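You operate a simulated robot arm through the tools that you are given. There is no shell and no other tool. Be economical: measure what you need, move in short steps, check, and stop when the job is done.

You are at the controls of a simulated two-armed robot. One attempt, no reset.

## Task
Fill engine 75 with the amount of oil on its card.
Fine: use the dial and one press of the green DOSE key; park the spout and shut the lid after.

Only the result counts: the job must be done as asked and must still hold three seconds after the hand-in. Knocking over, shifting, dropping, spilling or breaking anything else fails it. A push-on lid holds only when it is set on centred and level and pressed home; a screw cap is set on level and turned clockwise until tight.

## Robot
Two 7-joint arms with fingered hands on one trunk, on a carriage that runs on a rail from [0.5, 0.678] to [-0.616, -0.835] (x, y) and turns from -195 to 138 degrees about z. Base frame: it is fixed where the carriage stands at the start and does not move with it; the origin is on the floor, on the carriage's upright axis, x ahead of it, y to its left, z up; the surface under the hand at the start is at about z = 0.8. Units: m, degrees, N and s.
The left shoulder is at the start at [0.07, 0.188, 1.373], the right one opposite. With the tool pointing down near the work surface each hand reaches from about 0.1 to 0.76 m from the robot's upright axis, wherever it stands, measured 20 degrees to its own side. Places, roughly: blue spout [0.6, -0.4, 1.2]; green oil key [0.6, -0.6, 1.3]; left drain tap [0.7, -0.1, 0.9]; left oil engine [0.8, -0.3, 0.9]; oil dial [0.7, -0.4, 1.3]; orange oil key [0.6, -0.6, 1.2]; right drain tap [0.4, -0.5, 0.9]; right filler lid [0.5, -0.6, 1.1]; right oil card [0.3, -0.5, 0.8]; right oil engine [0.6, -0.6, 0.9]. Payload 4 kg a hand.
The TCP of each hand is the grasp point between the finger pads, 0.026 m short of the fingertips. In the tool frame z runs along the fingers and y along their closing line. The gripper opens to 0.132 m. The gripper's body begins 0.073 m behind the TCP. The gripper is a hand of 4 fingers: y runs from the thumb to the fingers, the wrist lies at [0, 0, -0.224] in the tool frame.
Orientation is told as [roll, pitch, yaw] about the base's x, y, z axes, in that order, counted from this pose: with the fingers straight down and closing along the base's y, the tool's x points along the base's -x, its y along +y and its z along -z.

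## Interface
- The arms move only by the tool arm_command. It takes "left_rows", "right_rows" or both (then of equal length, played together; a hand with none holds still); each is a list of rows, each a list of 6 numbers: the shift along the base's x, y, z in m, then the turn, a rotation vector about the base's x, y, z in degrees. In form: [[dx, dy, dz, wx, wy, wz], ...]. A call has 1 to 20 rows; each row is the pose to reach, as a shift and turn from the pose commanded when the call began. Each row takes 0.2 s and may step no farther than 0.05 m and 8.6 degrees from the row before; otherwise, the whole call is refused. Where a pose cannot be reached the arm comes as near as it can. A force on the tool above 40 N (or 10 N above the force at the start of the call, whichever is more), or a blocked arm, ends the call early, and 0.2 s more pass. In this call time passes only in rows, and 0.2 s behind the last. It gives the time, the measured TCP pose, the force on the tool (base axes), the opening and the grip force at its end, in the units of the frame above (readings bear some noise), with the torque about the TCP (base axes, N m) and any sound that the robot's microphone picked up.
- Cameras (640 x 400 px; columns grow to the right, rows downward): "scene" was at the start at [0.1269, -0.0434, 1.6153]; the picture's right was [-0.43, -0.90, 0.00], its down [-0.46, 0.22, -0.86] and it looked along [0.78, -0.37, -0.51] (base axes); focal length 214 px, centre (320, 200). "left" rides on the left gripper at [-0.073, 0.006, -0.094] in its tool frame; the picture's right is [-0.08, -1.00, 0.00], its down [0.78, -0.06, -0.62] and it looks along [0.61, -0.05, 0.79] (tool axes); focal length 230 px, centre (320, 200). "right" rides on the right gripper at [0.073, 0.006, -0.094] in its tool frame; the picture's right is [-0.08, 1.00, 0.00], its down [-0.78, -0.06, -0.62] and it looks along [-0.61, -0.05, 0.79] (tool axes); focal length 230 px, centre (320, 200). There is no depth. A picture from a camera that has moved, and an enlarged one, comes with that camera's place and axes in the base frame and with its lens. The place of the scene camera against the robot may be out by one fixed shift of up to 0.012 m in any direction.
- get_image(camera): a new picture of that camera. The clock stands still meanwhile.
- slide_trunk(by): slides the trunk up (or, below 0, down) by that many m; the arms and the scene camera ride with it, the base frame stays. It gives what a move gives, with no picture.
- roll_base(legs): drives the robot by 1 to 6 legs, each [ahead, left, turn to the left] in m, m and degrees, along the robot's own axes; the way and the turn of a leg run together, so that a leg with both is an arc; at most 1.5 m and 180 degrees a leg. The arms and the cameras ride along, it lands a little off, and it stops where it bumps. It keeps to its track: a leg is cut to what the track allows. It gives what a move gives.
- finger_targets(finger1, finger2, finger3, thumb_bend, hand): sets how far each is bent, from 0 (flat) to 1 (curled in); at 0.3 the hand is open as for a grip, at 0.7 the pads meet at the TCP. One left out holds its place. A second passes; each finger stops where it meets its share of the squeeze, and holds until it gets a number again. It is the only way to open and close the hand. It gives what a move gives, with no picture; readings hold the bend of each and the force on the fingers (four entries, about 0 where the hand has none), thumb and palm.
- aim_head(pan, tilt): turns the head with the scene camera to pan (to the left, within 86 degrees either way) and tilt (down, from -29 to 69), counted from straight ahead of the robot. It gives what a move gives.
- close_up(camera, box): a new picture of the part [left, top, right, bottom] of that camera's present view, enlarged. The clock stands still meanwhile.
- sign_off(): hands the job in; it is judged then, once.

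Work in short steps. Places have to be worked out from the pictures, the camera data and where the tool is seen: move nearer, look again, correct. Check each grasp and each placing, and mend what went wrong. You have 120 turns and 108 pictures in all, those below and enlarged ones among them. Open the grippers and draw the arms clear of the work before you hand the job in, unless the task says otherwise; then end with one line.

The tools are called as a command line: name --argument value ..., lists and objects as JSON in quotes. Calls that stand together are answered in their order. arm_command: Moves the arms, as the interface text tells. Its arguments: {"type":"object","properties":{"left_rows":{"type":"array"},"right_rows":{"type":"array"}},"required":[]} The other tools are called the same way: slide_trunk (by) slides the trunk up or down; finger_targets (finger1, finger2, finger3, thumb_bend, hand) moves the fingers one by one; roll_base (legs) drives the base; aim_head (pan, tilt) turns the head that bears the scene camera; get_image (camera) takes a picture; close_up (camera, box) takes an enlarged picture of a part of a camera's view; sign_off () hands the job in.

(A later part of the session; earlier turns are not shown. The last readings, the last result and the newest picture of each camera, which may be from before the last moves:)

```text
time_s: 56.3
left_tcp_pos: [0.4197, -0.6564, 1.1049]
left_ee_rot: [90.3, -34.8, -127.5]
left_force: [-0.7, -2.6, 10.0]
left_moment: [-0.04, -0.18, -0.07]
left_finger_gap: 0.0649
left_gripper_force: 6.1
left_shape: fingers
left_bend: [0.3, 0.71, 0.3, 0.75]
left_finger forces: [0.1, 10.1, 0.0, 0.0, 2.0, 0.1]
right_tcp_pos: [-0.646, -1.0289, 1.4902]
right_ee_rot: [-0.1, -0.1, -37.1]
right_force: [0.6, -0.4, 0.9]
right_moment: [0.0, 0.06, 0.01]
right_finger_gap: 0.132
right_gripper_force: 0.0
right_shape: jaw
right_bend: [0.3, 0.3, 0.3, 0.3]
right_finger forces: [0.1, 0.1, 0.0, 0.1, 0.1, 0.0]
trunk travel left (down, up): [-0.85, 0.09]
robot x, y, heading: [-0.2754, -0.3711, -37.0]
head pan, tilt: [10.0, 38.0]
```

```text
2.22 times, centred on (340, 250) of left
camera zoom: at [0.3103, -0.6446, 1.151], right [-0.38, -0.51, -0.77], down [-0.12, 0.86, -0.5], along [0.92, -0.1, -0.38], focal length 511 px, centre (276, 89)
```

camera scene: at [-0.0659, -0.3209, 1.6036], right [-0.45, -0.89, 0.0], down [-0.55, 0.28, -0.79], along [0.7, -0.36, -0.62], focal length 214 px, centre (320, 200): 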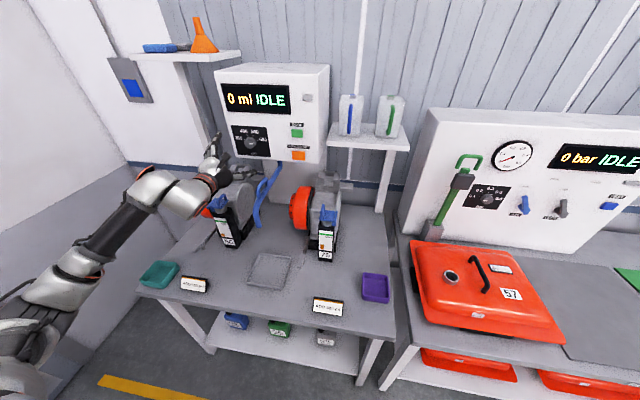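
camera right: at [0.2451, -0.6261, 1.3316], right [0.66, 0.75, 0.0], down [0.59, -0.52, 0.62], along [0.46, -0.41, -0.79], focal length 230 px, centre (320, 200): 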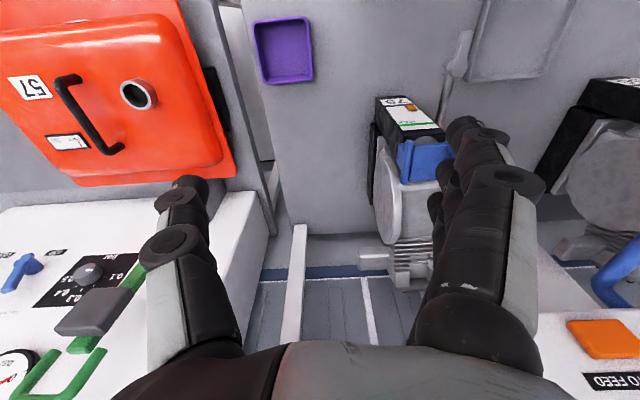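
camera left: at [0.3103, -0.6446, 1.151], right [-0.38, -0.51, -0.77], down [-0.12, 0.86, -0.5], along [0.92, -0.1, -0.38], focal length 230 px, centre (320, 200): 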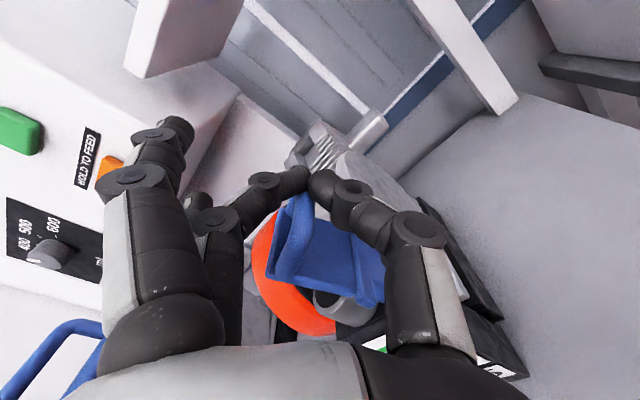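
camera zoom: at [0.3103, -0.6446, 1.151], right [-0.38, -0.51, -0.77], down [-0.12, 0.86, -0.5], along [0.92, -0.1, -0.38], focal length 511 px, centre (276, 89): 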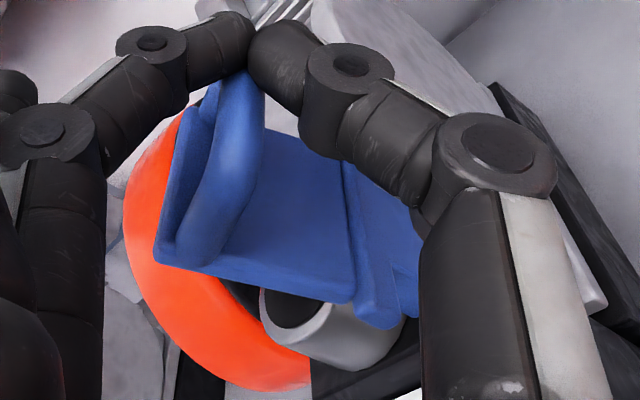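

The lid is about 65–70° open and finger2 is pushing it. I push further to the right.

arm_command --left_rows '[[-0.006, -0.008, -0.002, 0, 0, 0], [-0.012, -0.016, -0.006, 0, 0, 0], [-0.018, -0.024, -0.012, 0, 0, 0]]'

get_image --camera "left"

```text
time_s: 57.1
left_tcp_pos: [0.4041, -0.6765, 1.0921]
left_ee_rot: [90.5, -35.0, -127.6]
left_force: [-0.9, -0.8, 0.8]
left_moment: [0.01, -0.03, 0.0]
left_finger_gap: 0.0652
left_gripper_force: 0.1
left_shape: fingers
left_bend: [0.3, 0.71, 0.3, 0.75]
left_finger forces: [0.1, 0.1, 0.0, 0.0, 0.1, 0.1]
right_tcp_pos: [-0.6439, -1.0284, 1.4899]
right_ee_rot: [-0.1, 0.0, -37.1]
right_force: [-0.6, 0.1, -0.8]
right_moment: [-0.03, 0.01, 0.02]
right_finger_gap: 0.132
right_gripper_force: 0.1
right_shape: jaw
right_bend: [0.3, 0.3, 0.3, 0.3]
right_finger forces: [0.1, 0.0, 0.1, 0.0, 0.0, 0.0]
trunk travel left (down, up): [-0.85, 0.09]
robot x, y, heading: [-0.2728, -0.372, -37.2]
head pan, tilt: [10.0, 38.0]
```

```text
50 pictures are left
camera left: at [0.2956, -0.6656, 1.1375], right [-0.38, -0.51, -0.77], down [-0.12, 0.86, -0.5], along [0.92, -0.1, -0.39], focal length 230 px, centre (320, 200)
```

left: 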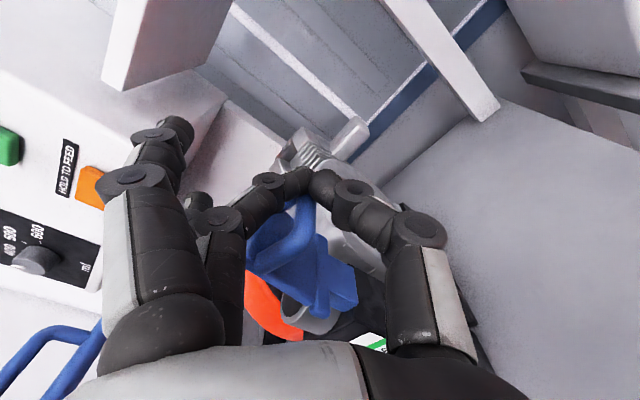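

close_up --camera "left" --box '[220, 160, 400, 350]'

close_up --camera "scene" --box '[260, 160, 350, 230]'

```text
2.11 times, centred on (310, 255) of left
camera zoom: at [0.2956, -0.6656, 1.1375], right [-0.38, -0.51, -0.77], down [-0.12, 0.86, -0.5], along [0.92, -0.1, -0.39], focal length 484 px, centre (341, 84)
```

zoom: 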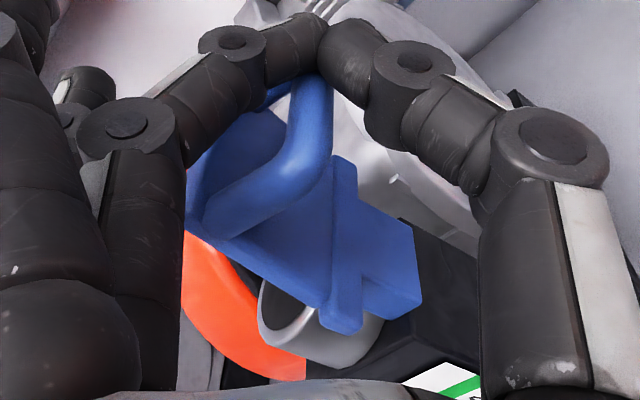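

```text
5.71 times, centred on (305, 195) of scene
camera zoom: at [-0.1614, -0.4441, 1.6039], right [-0.45, -0.89, 0.0], down [-0.55, 0.28, -0.79], along [0.7, -0.36, -0.62], focal length 1226 px, centre (406, 229)
```

zoom: 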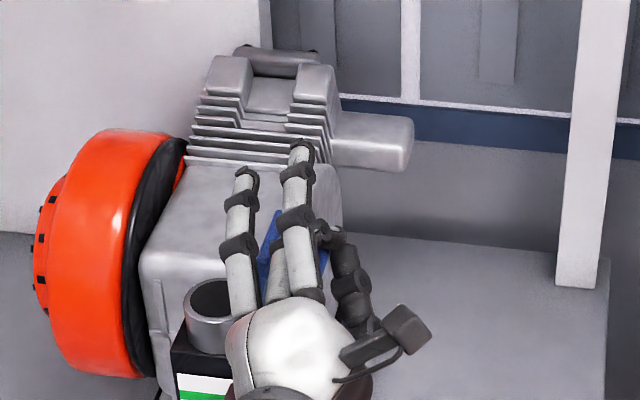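

The lid is now just past vertical and the neck is open. I push a bit further so it rests open.

arm_command --left_rows '[[-0.006, -0.008, -0.004, 0, 0, 0], [-0.012, -0.016, -0.01, 0, 0, 0], [-0.018, -0.024, -0.016, 0, 0, 0]]'

close_up --camera "left" --box '[220, 160, 400, 350]'

```text
time_s: 57.9
left_tcp_pos: [0.3944, -0.6919, 1.0717]
left_ee_rot: [91.2, -34.9, -128.3]
left_force: [1.7, 1.6, 8.5]
left_moment: [0.46, -0.03, -0.13]
left_finger_gap: 0.0653
left_gripper_force: 3.4
left_shape: fingers
left_bend: [0.3, 0.71, 0.27, 0.75]
left_finger forces: [0.0, 0.3, 6.5, 0.0, 0.0, 0.0]
left hand out of reach, approached as far as the arm can: row 1, 2, 3
right_tcp_pos: [-0.6447, -1.0265, 1.4917]
right_ee_rot: [-0.1, -0.1, -37.0]
right_force: [0.6, 0.1, 0.5]
right_moment: [0.03, -0.01, 0.01]
right_finger_gap: 0.1319
right_gripper_force: 0.0
right_shape: jaw
right_bend: [0.3, 0.3, 0.3, 0.3]
right_finger forces: [0.0, 0.1, 0.0, 0.0, 0.1, 0.1]
trunk travel left (down, up): [-0.85, 0.09]
robot x, y, heading: [-0.2715, -0.3731, -37.0]
head pan, tilt: [10.0, 38.0]
```

```text
2.11 times, centred on (310, 255) of left
camera zoom: at [0.2857, -0.6792, 1.1166], right [-0.38, -0.51, -0.77], down [-0.11, 0.85, -0.51], along [0.92, -0.11, -0.38], focal length 484 px, centre (341, 84)
```

zoom: 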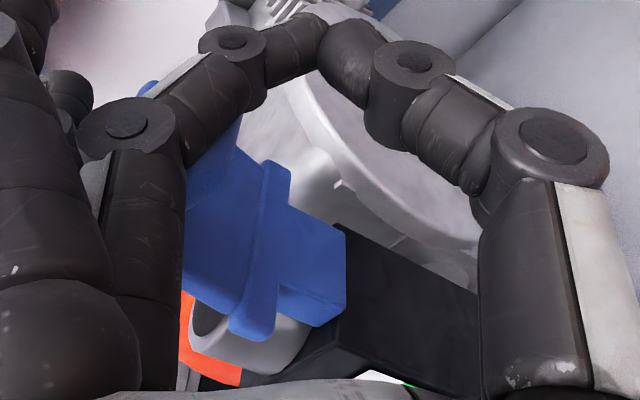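

Finger3 touches something; I check from the head before moving.

close_up --camera "scene" --box '[270, 165, 340, 220]'

```text
7.27 times, centred on (305, 192) of scene
camera zoom: at [-0.1621, -0.4431, 1.6042], right [-0.45, -0.89, 0.0], down [-0.55, 0.28, -0.79], along [0.7, -0.36, -0.61], focal length 1560 px, centre (429, 254)
```

zoom: 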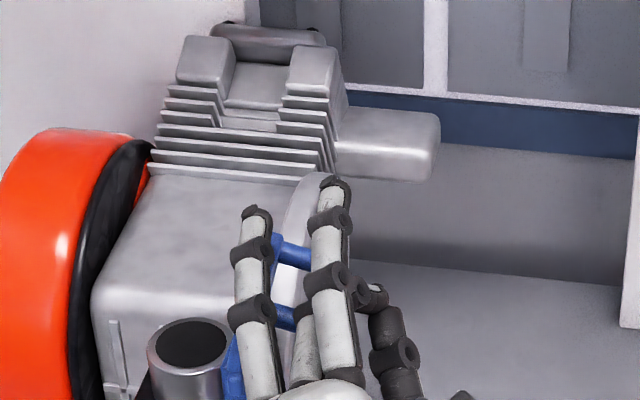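

The lid stands open past vertical with its loop pointing right; the neck is clear. I withdraw straight back along -n.

arm_command --left_rows '[[-0.016, 0.012, 0, 0, 0, 0], [-0.04, 0.03, 0.002, 0, 0, 0], [-0.072, 0.054, 0.01, 0, 0, 0], [-0.1, 0.075, 0.03, 0, 0, 0]]'

close_up --camera "scene" --box '[250, 160, 350, 240]'

```text
time_s: 58.9
left_tcp_pos: [0.304, -0.6069, 1.0985]
left_ee_rot: [91.7, -33.7, -128.6]
left_force: [0.6, -0.5, -0.3]
left_moment: [0.01, 0.01, -0.04]
left_finger_gap: 0.0654
left_gripper_force: 0.0
left_shape: fingers
left_bend: [0.3, 0.71, 0.3, 0.75]
left_finger forces: [0.0, 0.0, 0.1, 0.1, 0.0, 0.0]
left hand out of reach, approached as far as the arm can: row 1, 2, 3, 4
right_tcp_pos: [-0.6438, -1.0279, 1.4919]
right_ee_rot: [-0.1, -0.1, -37.0]
right_force: [0.5, 0.1, 0.2]
right_moment: [-0.04, -0.01, 0.0]
right_finger_gap: 0.1319
right_gripper_force: 0.1
right_shape: jaw
right_bend: [0.3, 0.3, 0.3, 0.3]
right_finger forces: [0.0, 0.1, 0.0, 0.1, 0.1, 0.1]
trunk travel left (down, up): [-0.85, 0.09]
robot x, y, heading: [-0.2751, -0.3722, -37.2]
head pan, tilt: [10.0, 38.0]
```

```text
5.00 times, centred on (300, 200) of scene
camera zoom: at [-0.1626, -0.4436, 1.604], right [-0.46, -0.89, 0.0], down [-0.55, 0.28, -0.79], along [0.7, -0.36, -0.61], focal length 1072 px, centre (420, 200)
```

zoom: 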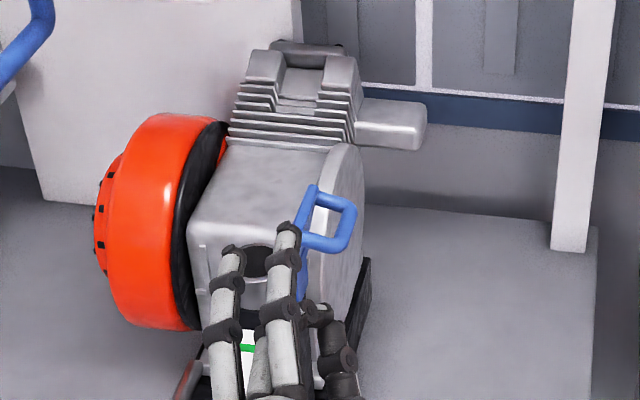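

Lid stays open. I raise the hand, roll back to level and move over in front of/above the spout handle, opening the fingers.

arm_command --left_rows '[[0, 0, 0.04, -5.6, 4.2, 0], [0, 0, 0.08, -11.2, 8.4, 0], [0, 0, 0.12, -16.8, 12.6, 0], [0.024, 0.032, 0.15, -22.4, 16.8, 0], [0.048, 0.064, 0.17, -28, 21, 0], [0.072, 0.096, 0.18, -33.6, 25.2, 0], [0.096, 0.128, 0.19, -39.2, 29.4, 0], [0.12, 0.16, 0.19, -44.8, 33.6, 0], [0.15, 0.2, 0.19, -44.8, 33.6, 0], [0.18, 0.24, 0.19, -44.8, 33.6, 0]]'

finger_targets --hand "left" --finger1 0.3 --finger2 0.3 --finger3 0.3 --thumb_bend 0.3

get_image --camera "left"

get_image --camera "scene"

```text
time_s: 59.5
left_tcp_pos: [0.3148, -0.5825, 1.1427]
left_ee_rot: [89.3, -36.6, -127.9]
left_force: [0.0, 0.1, 0.7]
left_moment: [0.0, 0.01, 0.01]
left_finger_gap: 0.0651
left_gripper_force: 0.0
left_shape: fingers
left_bend: [0.3, 0.71, 0.3, 0.75]
left_finger forces: [0.0, 0.0, 0.1, 0.0, 0.0, 0.0]
left hand out of reach, approached as far as the arm can: row 3
right_tcp_pos: [-0.6436, -1.0278, 1.4907]
right_ee_rot: [-0.1, 0.0, -36.9]
right_force: [0.2, 0.8, 0.1]
right_moment: [0.0, -0.02, 0.02]
right_finger_gap: 0.1321
right_gripper_force: 0.2
right_shape: jaw
right_bend: [0.3, 0.3, 0.3, 0.3]
right_finger forces: [0.0, 0.1, 0.0, 0.0, 0.1, 0.0]
trunk travel left (down, up): [-0.85, 0.09]
robot x, y, heading: [-0.2747, -0.3708, -37.4]
head pan, tilt: [10.0, 38.0]
stopped in row 3 (left hand): the arm was blocked; the commanded pose is now the measured one
```

```text
time_s: 60.5
left_tcp_pos: [0.3137, -0.5816, 1.1433]
left_ee_rot: [89.3, -36.7, -128.0]
left_force: [0.3, -0.3, -0.3]
left_moment: [0.0, 0.03, 0.0]
left_finger_gap: 0.136
left_gripper_force: 0.0
left_shape: fingers
left_bend: [0.3, 0.3, 0.3, 0.3]
left_finger forces: [0.0, 0.0, 0.1, 0.0, 0.0, 0.1]
right_tcp_pos: [-0.6428, -1.029, 1.49]
right_ee_rot: [-0.1, 0.0, -37.0]
right_force: [-0.2, -0.3, -0.3]
right_moment: [0.02, -0.01, -0.02]
right_finger_gap: 0.1318
right_gripper_force: 0.1
right_shape: jaw
right_bend: [0.3, 0.3, 0.3, 0.3]
right_finger forces: [0.0, 0.0, 0.0, 0.0, 0.0, 0.0]
trunk travel left (down, up): [-0.85, 0.09]
robot x, y, heading: [-0.2738, -0.3691, -37.1]
head pan, tilt: [10.0, 38.0]
```

```text
44 pictures are left
camera left: at [0.2069, -0.5683, 1.1916], right [-0.41, -0.51, -0.75], down [-0.12, 0.85, -0.51], along [0.9, -0.12, -0.41], focal length 230 px, centre (320, 200)
```

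left: 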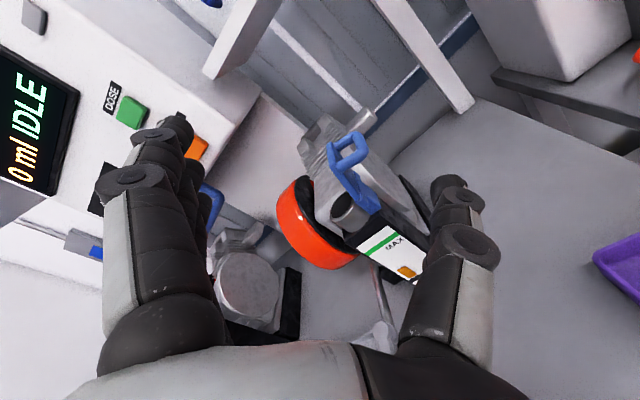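

```text
43 pictures are left
camera scene: at [-0.1613, -0.4441, 1.6039], right [-0.46, -0.89, 0.0], down [-0.55, 0.28, -0.79], along [0.7, -0.36, -0.62], focal length 214 px, centre (320, 200)
```

scene: 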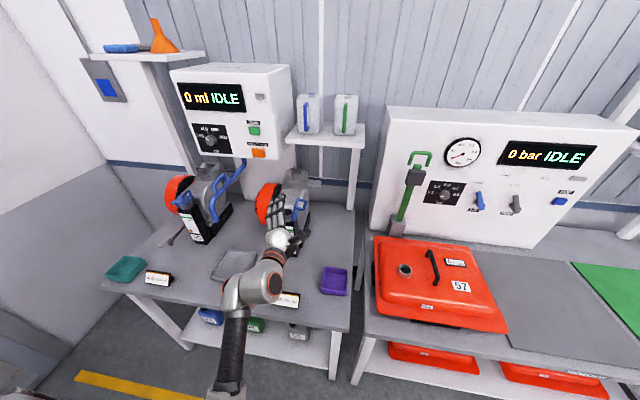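

The arm is a bit folded here; I move left first, then up with the roll.

arm_command --left_rows '[[0.022, 0.029, 0, 0, 0, 0], [0.044, 0.058, 0.01, -4, 3, 0], [0.066, 0.088, 0.03, -10, 7.5, 0], [0.075, 0.1, 0.06, -16, 12, 0], [0.084, 0.112, 0.09, -22, 16.5, 0], [0.096, 0.128, 0.12, -28, 21, 0], [0.11, 0.147, 0.13, -34, 25.5, 0], [0.13, 0.173, 0.13, -40, 30, 0], [0.15, 0.2, 0.13, -43, 32, 0]]'

get_image --camera "left"

```text
time_s: 62.5
left_tcp_pos: [0.4638, -0.3828, 1.2724]
left_ee_rot: [-154.2, -88.9, 116.1]
left_force: [-0.6, 0.0, -0.1]
left_moment: [0.01, -0.03, 0.0]
left_finger_gap: 0.1363
left_gripper_force: 0.0
left_shape: fingers
left_bend: [0.3, 0.3, 0.3, 0.3]
left_finger forces: [0.0, 0.2, 0.0, 0.0, 0.0, 0.0]
right_tcp_pos: [-0.6436, -1.027, 1.492]
right_ee_rot: [-0.1, 0.0, -37.0]
right_force: [0.1, 0.6, 0.5]
right_moment: [0.02, -0.02, 0.02]
right_finger_gap: 0.132
right_gripper_force: 0.1
right_shape: jaw
right_bend: [0.3, 0.3, 0.3, 0.3]
right_finger forces: [0.0, 0.0, 0.1, 0.0, 0.0, 0.0]
trunk travel left (down, up): [-0.85, 0.09]
robot x, y, heading: [-0.2735, -0.3737, -37.0]
head pan, tilt: [10.0, 38.0]
```

```text
42 pictures are left
camera left: at [0.3933, -0.3194, 1.3444], right [-0.62, -0.78, 0.09], down [-0.52, 0.32, -0.79], along [0.6, -0.53, -0.6], focal length 230 px, centre (320, 200)
```

left: 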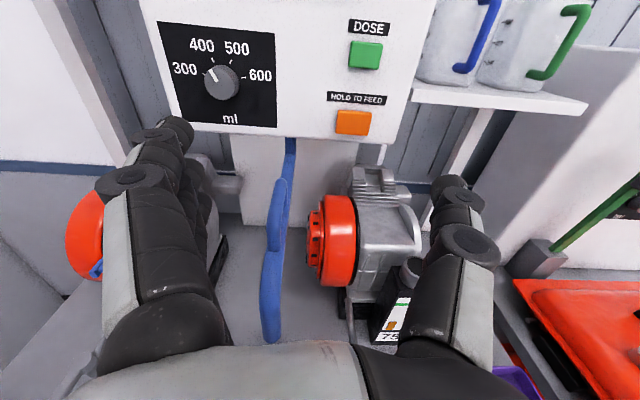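

Well placed. I enlarge the spout to locate its handle.

close_up --camera "left" --box '[220, 130, 340, 350]'

close_up --camera "scene" --box '[180, 140, 320, 260]'

```text
1.82 times, centred on (280, 240) of left
camera zoom: at [0.3933, -0.3194, 1.3444], right [-0.62, -0.78, 0.09], down [-0.52, 0.32, -0.79], along [0.6, -0.53, -0.6], focal length 418 px, centre (393, 127)
```

zoom: 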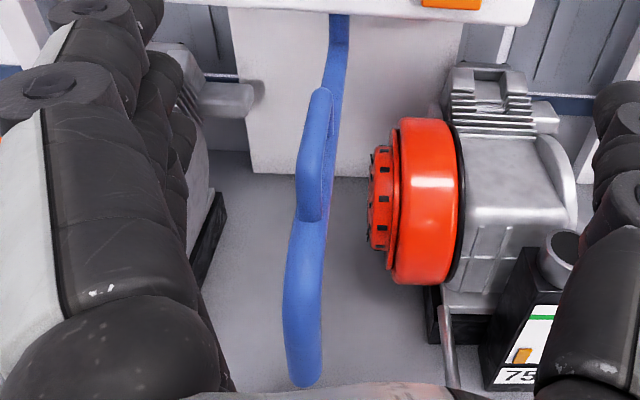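

```text
3.33 times, centred on (250, 200) of scene
camera zoom: at [-0.1604, -0.4426, 1.6039], right [-0.46, -0.89, 0.0], down [-0.55, 0.28, -0.79], along [0.7, -0.36, -0.62], focal length 715 px, centre (553, 200)
```

zoom: 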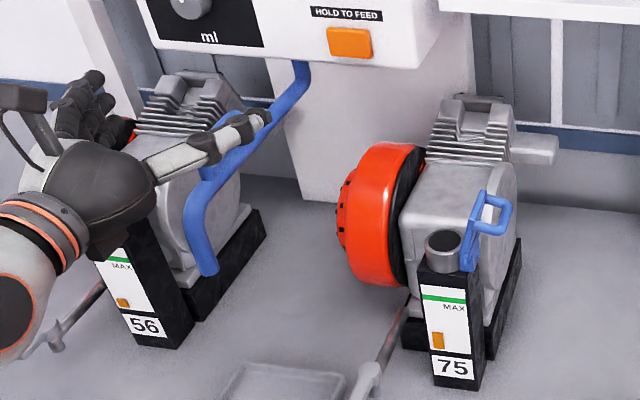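

Handle bar: n≈0.65–0.745, u≈0.007, z≈1.19; vertical pivot near n≈0.88, u≈0.012; filler neck ≈(0.733, -0.212), so the spout needs ≈54° of swing. I bring the open hand around the handle.

arm_command --left_rows '[[0.0104, 0.0138, 0, 0, 0, 0], [0.0208, 0.0277, -0.03, 0, 0, 0], [0.0208, 0.0277, -0.06, 0, 0, 0], [0.0208, 0.0277, -0.082, 0, 0, 0], [0.048, 0.007, -0.082, 0, 0, 0], [0.075, -0.013, -0.082, 0, 0, 0], [0.1008, -0.0323, -0.082, 0, 0, 0]]'

get_image --camera "left"

```text
time_s: 64.1
left_tcp_pos: [0.5621, -0.4117, 1.1947]
left_ee_rot: [-169.4, -88.7, 131.4]
left_force: [-2.7, 2.3, 2.9]
left_moment: [0.25, 0.25, -0.08]
left_finger_gap: 0.136
left_gripper_force: 1.9
left_shape: fingers
left_bend: [0.3, 0.3, 0.3, 0.3]
left_finger forces: [0.0, 0.0, 0.1, 0.0, 0.0, 4.1]
right_tcp_pos: [-0.6484, -1.0258, 1.4906]
right_ee_rot: [0.0, -0.3, -37.0]
right_force: [-0.9, -0.4, 0.1]
right_moment: [-0.06, -0.01, 0.02]
right_finger_gap: 0.1319
right_gripper_force: 0.0
right_shape: jaw
right_bend: [0.3, 0.3, 0.3, 0.3]
right_finger forces: [0.0, 0.0, 0.0, 0.0, 0.0, 0.1]
trunk travel left (down, up): [-0.85, 0.09]
robot x, y, heading: [-0.273, -0.3725, -36.9]
head pan, tilt: [10.0, 38.0]
```

```text
39 pictures are left
camera left: at [0.4915, -0.3484, 1.2653], right [-0.62, -0.78, 0.08], down [-0.51, 0.32, -0.8], along [0.6, -0.53, -0.6], focal length 230 px, centre (320, 200)
```

left: 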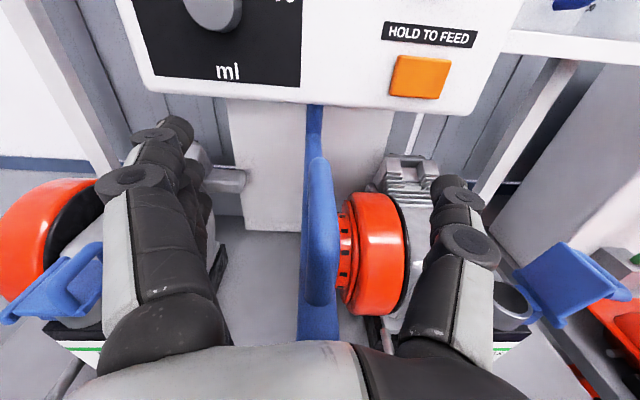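

Palm just touches the handle's front. I back off 1 cm and close thumb and fingers loosely around the bar.

arm_command --left_rows '[[-0.01, 0.0075, 0, 0, 0, 0]]'

finger_targets --hand "left" --finger1 0.64 --finger2 0.66 --finger3 0.55 --thumb_bend 0.66

get_image --camera "left"

```text
time_s: 64.5
left_tcp_pos: [0.557, -0.4055, 1.1888]
left_ee_rot: [-159.5, -89.1, 121.3]
left_force: [1.0, 0.0, 1.1]
left_moment: [-0.01, -0.01, 0.01]
left_finger_gap: 0.1361
left_gripper_force: 0.0
left_shape: fingers
left_bend: [0.3, 0.3, 0.3, 0.3]
left_finger forces: [0.0, 0.0, 0.1, 0.0, 0.1, 0.1]
right_tcp_pos: [-0.6427, -1.029, 1.4909]
right_ee_rot: [-0.1, 0.0, -36.9]
right_force: [0.1, -0.4, 0.3]
right_moment: [0.04, 0.01, -0.03]
right_finger_gap: 0.1319
right_gripper_force: 0.1
right_shape: jaw
right_bend: [0.3, 0.3, 0.3, 0.3]
right_finger forces: [0.1, 0.0, 0.1, 0.1, 0.1, 0.0]
trunk travel left (down, up): [-0.85, 0.09]
robot x, y, heading: [-0.274, -0.3701, -36.9]
head pan, tilt: [10.0, 38.0]
```

```text
time_s: 65.5
left_tcp_pos: [0.5548, -0.4075, 1.1911]
left_ee_rot: [-162.8, -89.0, 124.6]
left_force: [-1.0, 0.4, -0.2]
left_moment: [0.0, -0.03, 0.0]
left_finger_gap: 0.0261
left_gripper_force: 0.5
left_shape: fingers
left_bend: [0.64, 0.66, 0.55, 0.66]
left_finger forces: [0.0, 0.0, 0.0, 0.1, 0.1, 0.0]
right_tcp_pos: [-0.643, -1.0279, 1.4905]
right_ee_rot: [-0.1, 0.0, -37.0]
right_force: [0.8, 0.5, 0.0]
right_moment: [0.01, 0.03, 0.02]
right_finger_gap: 0.1318
right_gripper_force: 0.0
right_shape: jaw
right_bend: [0.3, 0.3, 0.3, 0.3]
right_finger forces: [0.1, 0.0, 0.0, 0.0, 0.1, 0.1]
trunk travel left (down, up): [-0.85, 0.09]
robot x, y, heading: [-0.2739, -0.3694, -37.2]
head pan, tilt: [10.0, 38.0]
```

```text
38 pictures are left
camera left: at [0.4848, -0.3439, 1.2621], right [-0.62, -0.78, 0.08], down [-0.52, 0.32, -0.79], along [0.6, -0.53, -0.6], focal length 230 px, centre (320, 200)
```

left: 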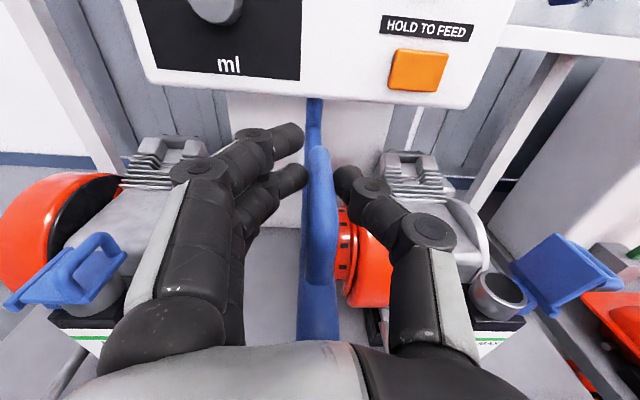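

The bar is caged between thumb and fingers. I swing along the arc with the hand yawing, first 30°.

arm_command --left_rows '[[-0.0108, -0.0169, 0, 0, 0, 6], [-0.0198, -0.0348, 0, 0, 0, 12], [-0.0267, -0.0536, 0, 0, 0, 18], [-0.0318, -0.073, 0, 0, 0, 24], [-0.0347, -0.0929, 0, 0, 0, 30]]'

get_image --camera "left"

close_up --camera "scene" --box '[180, 130, 340, 250]'

```text
time_s: 66.7
left_tcp_pos: [0.569, -0.4172, 1.2017]
left_ee_rot: [130.2, -81.1, -136.1]
left_force: [-2.7, 0.1, 2.3]
left_moment: [0.01, -0.02, -0.21]
left_finger_gap: 0.0267
left_gripper_force: 3.1
left_shape: fingers
left_bend: [0.64, 0.65, 0.55, 0.66]
left_finger forces: [0.0, 1.8, 0.1, 0.0, 4.1, 0.0]
left hand out of reach, approached as far as the arm can: row 5
right_tcp_pos: [-0.6432, -1.026, 1.4923]
right_ee_rot: [-0.3, -0.1, -36.9]
right_force: [0.1, -1.1, 0.6]
right_moment: [-0.02, 0.0, -0.03]
right_finger_gap: 0.1316
right_gripper_force: 0.1
right_shape: jaw
right_bend: [0.3, 0.3, 0.3, 0.3]
right_finger forces: [0.0, 0.0, 0.0, 0.0, 0.0, 0.1]
trunk travel left (down, up): [-0.85, 0.09]
robot x, y, heading: [-0.2753, -0.3719, -36.8]
head pan, tilt: [10.0, 38.0]
stopped in row 5 (left hand): the arm was blocked; the commanded pose is now the measured one
```

```text
37 pictures are left
camera left: at [0.4688, -0.4092, 1.2655], right [-0.11, -0.99, -0.04], down [-0.53, 0.09, -0.84], along [0.84, -0.07, -0.53], focal length 230 px, centre (320, 200)
```

left: 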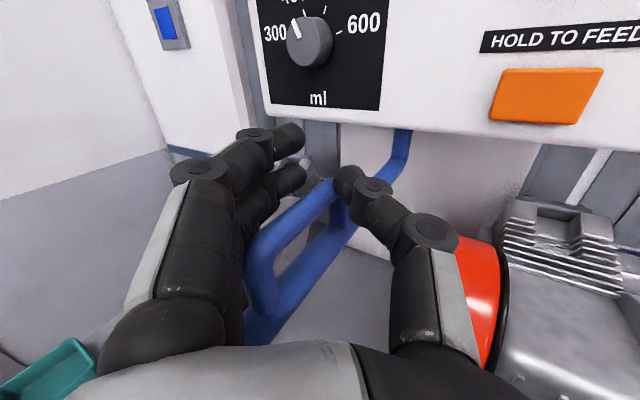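

```text
3.33 times, centred on (260, 190) of scene
camera zoom: at [-0.1611, -0.441, 1.6042], right [-0.45, -0.89, 0.0], down [-0.55, 0.28, -0.79], along [0.7, -0.36, -0.61], focal length 715 px, centre (520, 233)
```

zoom: 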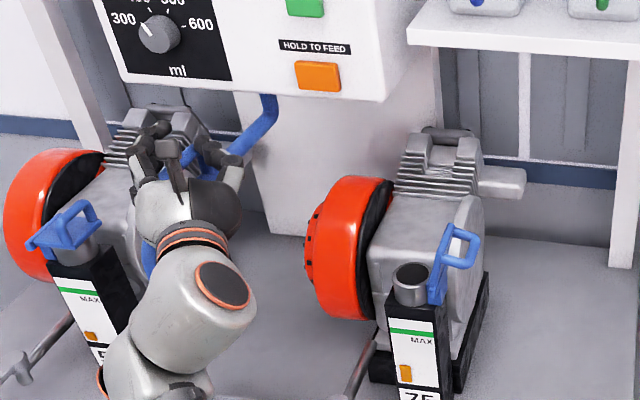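

The arm is too folded for that yaw. Instead I'll keep the hand straight (yaw 0) and push the handle from its left side with the fingers, thumb wide open. First open the thumb and restore the orientation.

finger_targets --hand "left" --finger1 0.5 --finger2 0.5 --finger3 0.5 --thumb_bend 0.3

arm_command --left_rows '[[-0.001, 0.004, -0.002, -1.3, 0.5, -7.3], [-0.002, 0.008, -0.004, -2.6, 0.9, -14.6], [-0.003, 0.012, -0.007, -4, 1.4, -21.9], [-0.004, 0.015, -0.01, -5.3, 1.8, -29.2], [-0.005, 0.019, -0.012, -6.6, 2.3, -36.5]]'

get_image --camera "left"

```text
time_s: 67.7
left_tcp_pos: [0.5693, -0.4205, 1.2005]
left_ee_rot: [128.7, -81.0, -134.6]
left_force: [-0.1, 0.4, 0.0]
left_moment: [0.03, -0.05, 0.02]
left_finger_gap: 0.1028
left_gripper_force: 0.1
left_shape: fingers
left_bend: [0.5, 0.5, 0.5, 0.3]
left_finger forces: [0.1, 0.0, 0.0, 0.0, 0.0, 0.0]
right_tcp_pos: [-0.6439, -1.0296, 1.4898]
right_ee_rot: [0.0, 0.0, -36.9]
right_force: [-0.1, -0.6, 0.5]
right_moment: [0.04, -0.03, 0.01]
right_finger_gap: 0.1318
right_gripper_force: 0.0
right_shape: jaw
right_bend: [0.3, 0.3, 0.3, 0.3]
right_finger forces: [0.0, 0.0, 0.1, 0.0, 0.0, 0.1]
trunk travel left (down, up): [-0.85, 0.09]
robot x, y, heading: [-0.2749, -0.3694, -37.2]
head pan, tilt: [10.0, 38.0]
```

```text
time_s: 68.8
left_tcp_pos: [0.5587, -0.4072, 1.2022]
left_ee_rot: [-179.7, -82.0, 141.7]
left_force: [-9.2, 8.5, 21.2]
left_moment: [1.85, 1.15, 0.29]
left_finger_gap: 0.1034
left_gripper_force: 11.7
left_shape: fingers
left_bend: [0.5, 0.5, 0.5, 0.3]
left_finger forces: [0.0, 0.0, 19.9, 0.0, 0.0, 3.4]
left hand out of reach, approached as far as the arm can: row 5
right_tcp_pos: [-0.6456, -1.0248, 1.4908]
right_ee_rot: [-0.1, -0.2, -36.9]
right_force: [0.7, -0.5, 0.2]
right_moment: [-0.02, 0.02, -0.01]
right_finger_gap: 0.1323
right_gripper_force: 0.1
right_shape: jaw
right_bend: [0.3, 0.3, 0.3, 0.3]
right_finger forces: [0.0, 0.0, 0.0, 0.0, 0.0, 0.1]
trunk travel left (down, up): [-0.85, 0.09]
robot x, y, heading: [-0.273, -0.3704, -37.0]
head pan, tilt: [10.0, 38.0]
stopped in row 5 (left hand): the force on the tool passed its limit at 51 N (the readings are from after the stop); the commanded pose is now the measured one
```

```text
35 pictures are left
camera left: at [0.4818, -0.3391, 1.2609], right [-0.62, -0.78, 0.08], down [-0.43, 0.26, -0.86], along [0.65, -0.57, -0.5], focal length 230 px, centre (320, 200)
```

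left: 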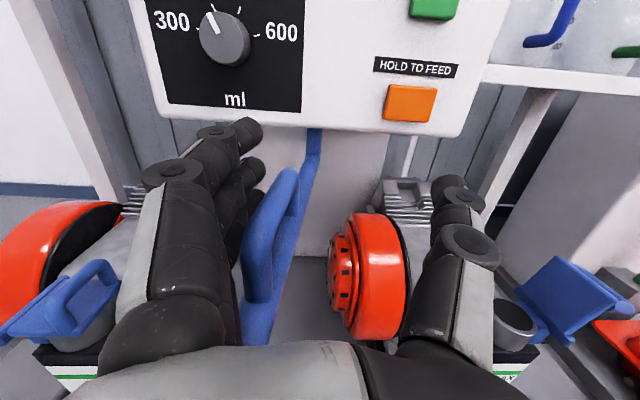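

Finger3 is pressing down on the spout arm and the spout swung a little left. I relieve: slightly up and left, and fix the pitch.

arm_command --left_rows '[[0.002, 0.003, 0.006, 0, 0, 0], [0.012, 0.016, 0.01, 0, 0, 0], [0.021, 0.028, 0.012, 2.1, 2.8, 0], [0.024, 0.032, 0.012, 4.2, 5.6, 0]]'

get_image --camera "left"

```text
time_s: 69.8
left_tcp_pos: [0.5835, -0.3822, 1.2086]
left_ee_rot: [-163.2, -89.7, 125.0]
left_force: [0.1, 0.7, 0.3]
left_moment: [-0.03, 0.01, 0.02]
left_finger_gap: 0.1033
left_gripper_force: 0.1
left_shape: fingers
left_bend: [0.5, 0.5, 0.5, 0.3]
left_finger forces: [0.0, 0.1, 0.1, 0.0, 0.0, 0.0]
right_tcp_pos: [-0.6439, -1.0308, 1.4894]
right_ee_rot: [0.0, 0.0, -37.0]
right_force: [0.5, 0.3, 0.8]
right_moment: [-0.03, 0.0, -0.01]
right_finger_gap: 0.132
right_gripper_force: 0.1
right_shape: jaw
right_bend: [0.3, 0.3, 0.3, 0.3]
right_finger forces: [0.1, 0.0, 0.0, 0.0, 0.0, 0.0]
trunk travel left (down, up): [-0.85, 0.09]
robot x, y, heading: [-0.2713, -0.3724, -37.0]
head pan, tilt: [10.0, 38.0]
```

```text
34 pictures are left
camera left: at [0.5135, -0.3185, 1.2807], right [-0.62, -0.78, 0.08], down [-0.52, 0.33, -0.79], along [0.59, -0.53, -0.61], focal length 230 px, centre (320, 200)
```

left: 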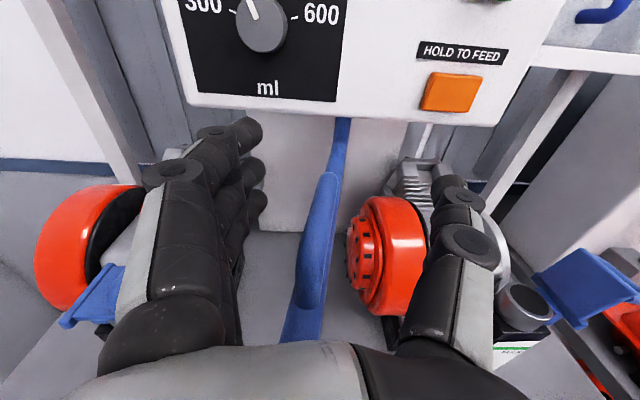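

Fingers are now left of the handle. I push right along the arc to about 45°.

arm_command --left_rows '[[-0.02, -0.017, -0.004, 0, 0, 0], [-0.04, -0.0336, -0.006, 0, 0, 0], [-0.052, -0.052, -0.006, 0, 0, 0], [-0.0634, -0.0712, -0.006, 0, 0, 0], [-0.071, -0.092, -0.006, 0, 0, 0], [-0.0786, -0.113, -0.006, 0, 0, 0], [-0.081, -0.135, -0.006, 0, 0, 0], [-0.0819, -0.1574, -0.006, 0, 0, 0]]'

get_image --camera "left"

close_up --camera "scene" --box '[200, 130, 340, 250]'

```text
time_s: 71.6
left_tcp_pos: [0.5029, -0.5384, 1.2012]
left_ee_rot: [-166.2, -89.6, 127.8]
left_force: [-0.9, 1.1, 0.8]
left_moment: [-0.01, -0.07, 0.05]
left_finger_gap: 0.1034
left_gripper_force: 1.0
left_shape: fingers
left_bend: [0.5, 0.5, 0.5, 0.3]
left_finger forces: [0.1, 1.0, 0.0, 0.0, 0.1, 0.0]
right_tcp_pos: [-0.6432, -1.0307, 1.4904]
right_ee_rot: [0.0, 0.0, -37.0]
right_force: [0.4, 0.7, 0.6]
right_moment: [-0.01, 0.02, 0.06]
right_finger_gap: 0.1317
right_gripper_force: 0.1
right_shape: jaw
right_bend: [0.3, 0.3, 0.3, 0.3]
right_finger forces: [0.0, 0.0, 0.1, 0.1, 0.0, 0.0]
trunk travel left (down, up): [-0.85, 0.09]
robot x, y, heading: [-0.2733, -0.3729, -36.8]
head pan, tilt: [10.0, 38.0]
```

```text
33 pictures are left
camera left: at [0.4317, -0.4759, 1.2733], right [-0.62, -0.78, 0.08], down [-0.52, 0.33, -0.79], along [0.59, -0.53, -0.61], focal length 230 px, centre (320, 200)
```

left: 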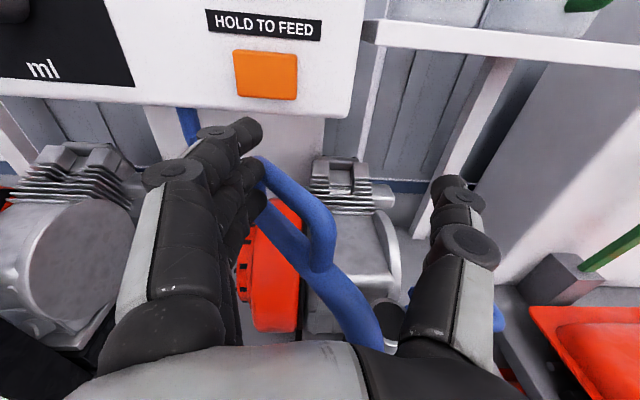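

```text
3.33 times, centred on (270, 190) of scene
camera zoom: at [-0.1612, -0.4457, 1.6038], right [-0.45, -0.89, 0.0], down [-0.55, 0.28, -0.79], along [0.7, -0.36, -0.62], focal length 715 px, centre (487, 233)
```

zoom: 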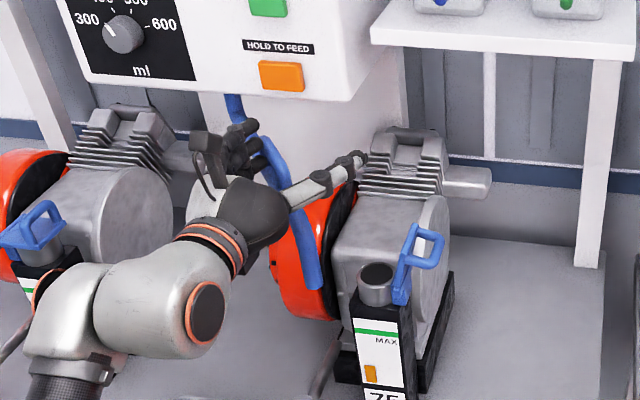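

Swinging well. I push the remaining way in small steps.

arm_command --left_rows '[[0.0018, -0.012, 0, 0, 0, 0], [0.0037, -0.0235, 0, 0, 0, 0], [0.0055, -0.0351, 0, 0, 0, 0]]'

close_up --camera "scene" --box '[240, 160, 320, 230]'

get_image --camera "left"

```text
time_s: 72.4
left_tcp_pos: [0.5075, -0.5719, 1.2009]
left_ee_rot: [-161.9, -89.6, 123.6]
left_force: [0.7, -0.4, -1.3]
left_moment: [0.0, -0.01, 0.01]
left_finger_gap: 0.1034
left_gripper_force: 0.0
left_shape: fingers
left_bend: [0.5, 0.5, 0.5, 0.3]
left_finger forces: [0.0, 0.0, 0.0, 0.0, 0.0, 0.0]
right_tcp_pos: [-0.6427, -1.0291, 1.4904]
right_ee_rot: [0.0, 0.0, -36.9]
right_force: [0.2, -0.1, 0.1]
right_moment: [0.01, 0.02, -0.01]
right_finger_gap: 0.1319
right_gripper_force: 0.0
right_shape: jaw
right_bend: [0.3, 0.3, 0.3, 0.3]
right_finger forces: [0.0, 0.0, 0.1, 0.0, 0.1, 0.0]
trunk travel left (down, up): [-0.85, 0.09]
robot x, y, heading: [-0.271, -0.3701, -37.0]
head pan, tilt: [10.0, 38.0]
```

```text
5.71 times, centred on (280, 195) of scene
camera zoom: at [-0.161, -0.4444, 1.6039], right [-0.45, -0.89, 0.0], down [-0.55, 0.28, -0.79], along [0.7, -0.36, -0.62], focal length 1226 px, centre (549, 229)
```

zoom: 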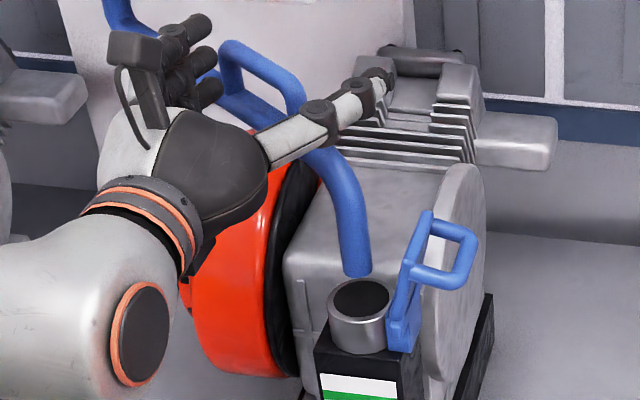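

```text
30 pictures are left
camera left: at [0.4379, -0.5095, 1.2736], right [-0.62, -0.78, 0.08], down [-0.52, 0.33, -0.79], along [0.59, -0.53, -0.61], focal length 230 px, centre (320, 200)
```

left: 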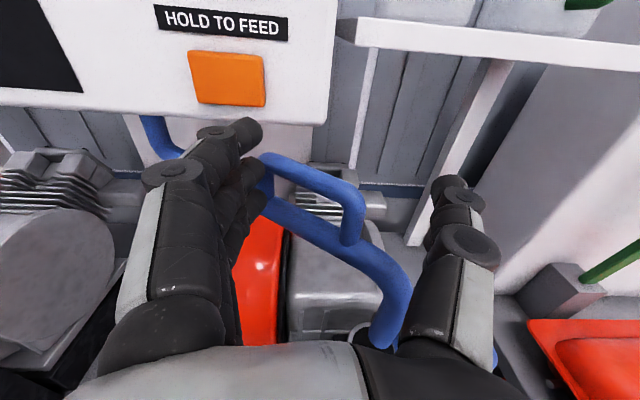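

The spout tip sits over the open neck centre (within ~5 mm). I lift the hand off upward, back off, and form a one-finger pointer for the DOSE key.

arm_command --left_rows '[[0.001, 0.002, 0.03, 0, 0, 0], [0.0, 0.003, 0.07, 0, 0, 0], [-0.02, 0.018, 0.1, 0, 0, 0], [-0.036, 0.05, 0.12, 0, 0, 0], [-0.033, 0.082, 0.128, 0, 0, 0]]'

finger_targets --hand "left" --finger1 1.0 --finger2 0.7 --finger3 1.0 --thumb_bend 0.7

get_image --camera "left"

close_up --camera "scene" --box '[160, 60, 320, 240]'

```text
time_s: 73.6
left_tcp_pos: [0.4741, -0.4873, 1.3303]
left_ee_rot: [-148.1, -89.5, 109.9]
left_force: [-0.6, 0.0, -0.1]
left_moment: [0.01, -0.01, 0.0]
left_finger_gap: 0.1032
left_gripper_force: 0.0
left_shape: fingers
left_bend: [0.5, 0.5, 0.5, 0.3]
left_finger forces: [0.0, 0.0, 0.0, 0.0, 0.0, 0.0]
right_tcp_pos: [-0.6424, -1.0259, 1.4912]
right_ee_rot: [-0.1, 0.0, -37.0]
right_force: [0.0, 1.3, 0.3]
right_moment: [-0.01, -0.01, 0.03]
right_finger_gap: 0.1319
right_gripper_force: 0.0
right_shape: jaw
right_bend: [0.3, 0.3, 0.3, 0.3]
right_finger forces: [0.0, 0.0, 0.0, 0.0, 0.0, 0.0]
trunk travel left (down, up): [-0.85, 0.09]
robot x, y, heading: [-0.2745, -0.3709, -37.1]
head pan, tilt: [10.0, 38.0]
```

```text
time_s: 74.6
left_tcp_pos: [0.4755, -0.4896, 1.3299]
left_ee_rot: [-161.3, -89.6, 123.1]
left_force: [-0.8, -0.3, 0.1]
left_moment: [-0.03, 0.01, 0.01]
left_finger_gap: 0.0391
left_gripper_force: 0.1
left_shape: fingers
left_bend: [1.0, 0.7, 1.0, 0.7]
left_finger forces: [0.0, 0.0, 0.0, 0.0, 0.1, 0.1]
right_tcp_pos: [-0.6437, -1.0287, 1.4889]
right_ee_rot: [-0.1, 0.0, -37.0]
right_force: [0.7, -0.1, 0.0]
right_moment: [-0.01, 0.0, 0.03]
right_finger_gap: 0.1319
right_gripper_force: 0.0
right_shape: jaw
right_bend: [0.3, 0.3, 0.3, 0.3]
right_finger forces: [0.0, 0.0, 0.0, 0.1, 0.1, 0.0]
trunk travel left (down, up): [-0.85, 0.09]
robot x, y, heading: [-0.2728, -0.3719, -36.8]
head pan, tilt: [10.0, 38.0]
```

```text
29 pictures are left
camera left: at [0.4043, -0.4263, 1.4021], right [-0.62, -0.78, 0.08], down [-0.52, 0.33, -0.79], along [0.59, -0.53, -0.61], focal length 230 px, centre (320, 200)
```

left: 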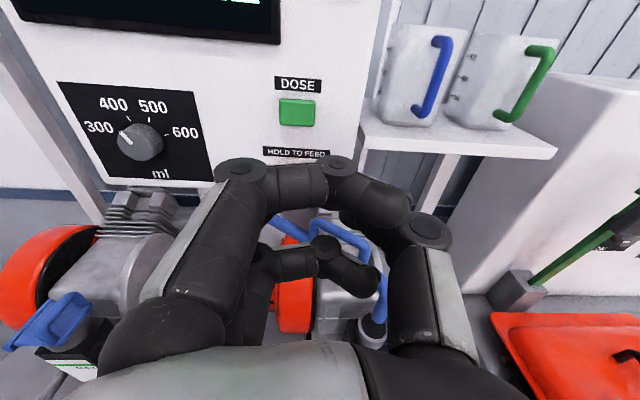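

```text
2.22 times, centred on (240, 150) of scene
camera zoom: at [-0.1613, -0.4444, 1.6039], right [-0.45, -0.89, 0.0], down [-0.55, 0.28, -0.79], along [0.7, -0.36, -0.62], focal length 477 px, centre (498, 311)
```

zoom: 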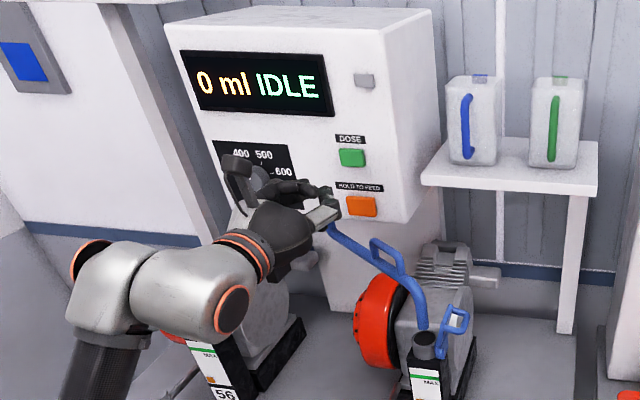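

DOSE key at u≈-0.087, z≈1.326, face n≈0.826. I align and approach to about 1 cm before it.

arm_command --left_rows '[[0.012, 0.016, -0.002, 0, 0, 0], [0.044, -0.008, -0.003, 0, 0, 0], [0.076, -0.032, -0.003, 0, 0, 0], [0.1, -0.05, -0.003, 0, 0, 0]]'

get_image --camera "left"

close_up --camera "scene" --box '[200, 90, 300, 170]'

```text
time_s: 75.6
left_tcp_pos: [0.5773, -0.5401, 1.3279]
left_ee_rot: [-156.7, -89.5, 118.6]
left_force: [-0.7, -0.2, 0.3]
left_moment: [0.02, -0.01, 0.01]
left_finger_gap: 0.0388
left_gripper_force: 0.1
left_shape: fingers
left_bend: [1.0, 0.7, 1.0, 0.7]
left_finger forces: [0.0, 0.0, 0.1, 0.0, 0.0, 0.0]
right_tcp_pos: [-0.6428, -1.0279, 1.4909]
right_ee_rot: [-0.1, 0.0, -37.0]
right_force: [-0.3, -0.3, -0.4]
right_moment: [-0.01, 0.0, 0.0]
right_finger_gap: 0.1321
right_gripper_force: 0.1
right_shape: jaw
right_bend: [0.3, 0.3, 0.3, 0.3]
right_finger forces: [0.0, 0.1, 0.1, 0.0, 0.0, 0.0]
trunk travel left (down, up): [-0.85, 0.09]
robot x, y, heading: [-0.2748, -0.372, -36.9]
head pan, tilt: [10.0, 38.0]
```

```text
27 pictures are left
camera left: at [0.5076, -0.4775, 1.3993], right [-0.62, -0.78, 0.08], down [-0.52, 0.33, -0.79], along [0.59, -0.53, -0.61], focal length 230 px, centre (320, 200)
```

left: 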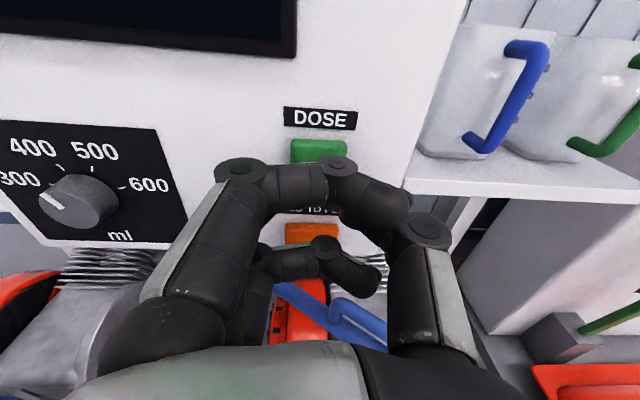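

```text
5.00 times, centred on (250, 130) of scene
camera zoom: at [-0.1609, -0.4441, 1.6039], right [-0.45, -0.89, 0.0], down [-0.55, 0.28, -0.79], along [0.7, -0.36, -0.62], focal length 1072 px, centre (670, 550)
```

zoom: 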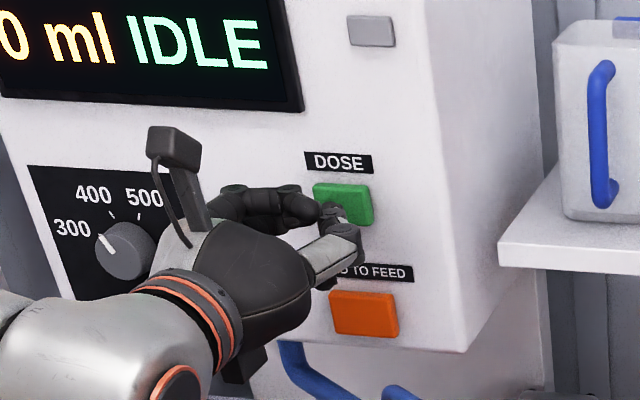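

Aligned at about 1–1.5 cm before the key. I press forward in 1 cm rows.

arm_command --left_rows '[[0.008, -0.006, 0, 0, 0, 0], [0.014, -0.0105, 0, 0, 0, 0], [0.018, -0.0135, 0, 0, 0, 0]]'

close_up --camera "scene" --box '[170, 70, 290, 170]'

```text
time_s: 76.4
left_tcp_pos: [0.5934, -0.554, 1.3257]
left_ee_rot: [-159.9, -89.4, 121.7]
left_force: [0.4, 0.3, -0.7]
left_moment: [0.01, -0.02, 0.03]
left_finger_gap: 0.0388
left_gripper_force: 0.2
left_shape: fingers
left_bend: [1.0, 0.7, 1.0, 0.7]
left_finger forces: [0.0, 0.1, 0.0, 0.0, 0.0, 0.0]
right_tcp_pos: [-0.643, -1.0278, 1.4908]
right_ee_rot: [-0.1, 0.0, -36.9]
right_force: [0.7, 0.3, 0.5]
right_moment: [0.01, 0.0, 0.01]
right_finger_gap: 0.132
right_gripper_force: 0.0
right_shape: jaw
right_bend: [0.3, 0.3, 0.3, 0.3]
right_finger forces: [0.0, 0.1, 0.0, 0.1, 0.0, 0.1]
trunk travel left (down, up): [-0.85, 0.09]
robot x, y, heading: [-0.2767, -0.3715, -36.9]
head pan, tilt: [10.0, 38.0]
```

```text
4.00 times, centred on (230, 120) of scene
camera zoom: at [-0.1611, -0.4439, 1.6039], right [-0.45, -0.89, 0.0], down [-0.55, 0.28, -0.79], along [0.7, -0.36, -0.62], focal length 858 px, centre (680, 520)
```

zoom: 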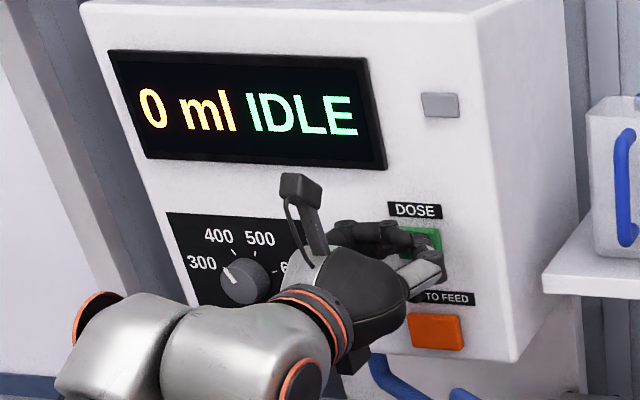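

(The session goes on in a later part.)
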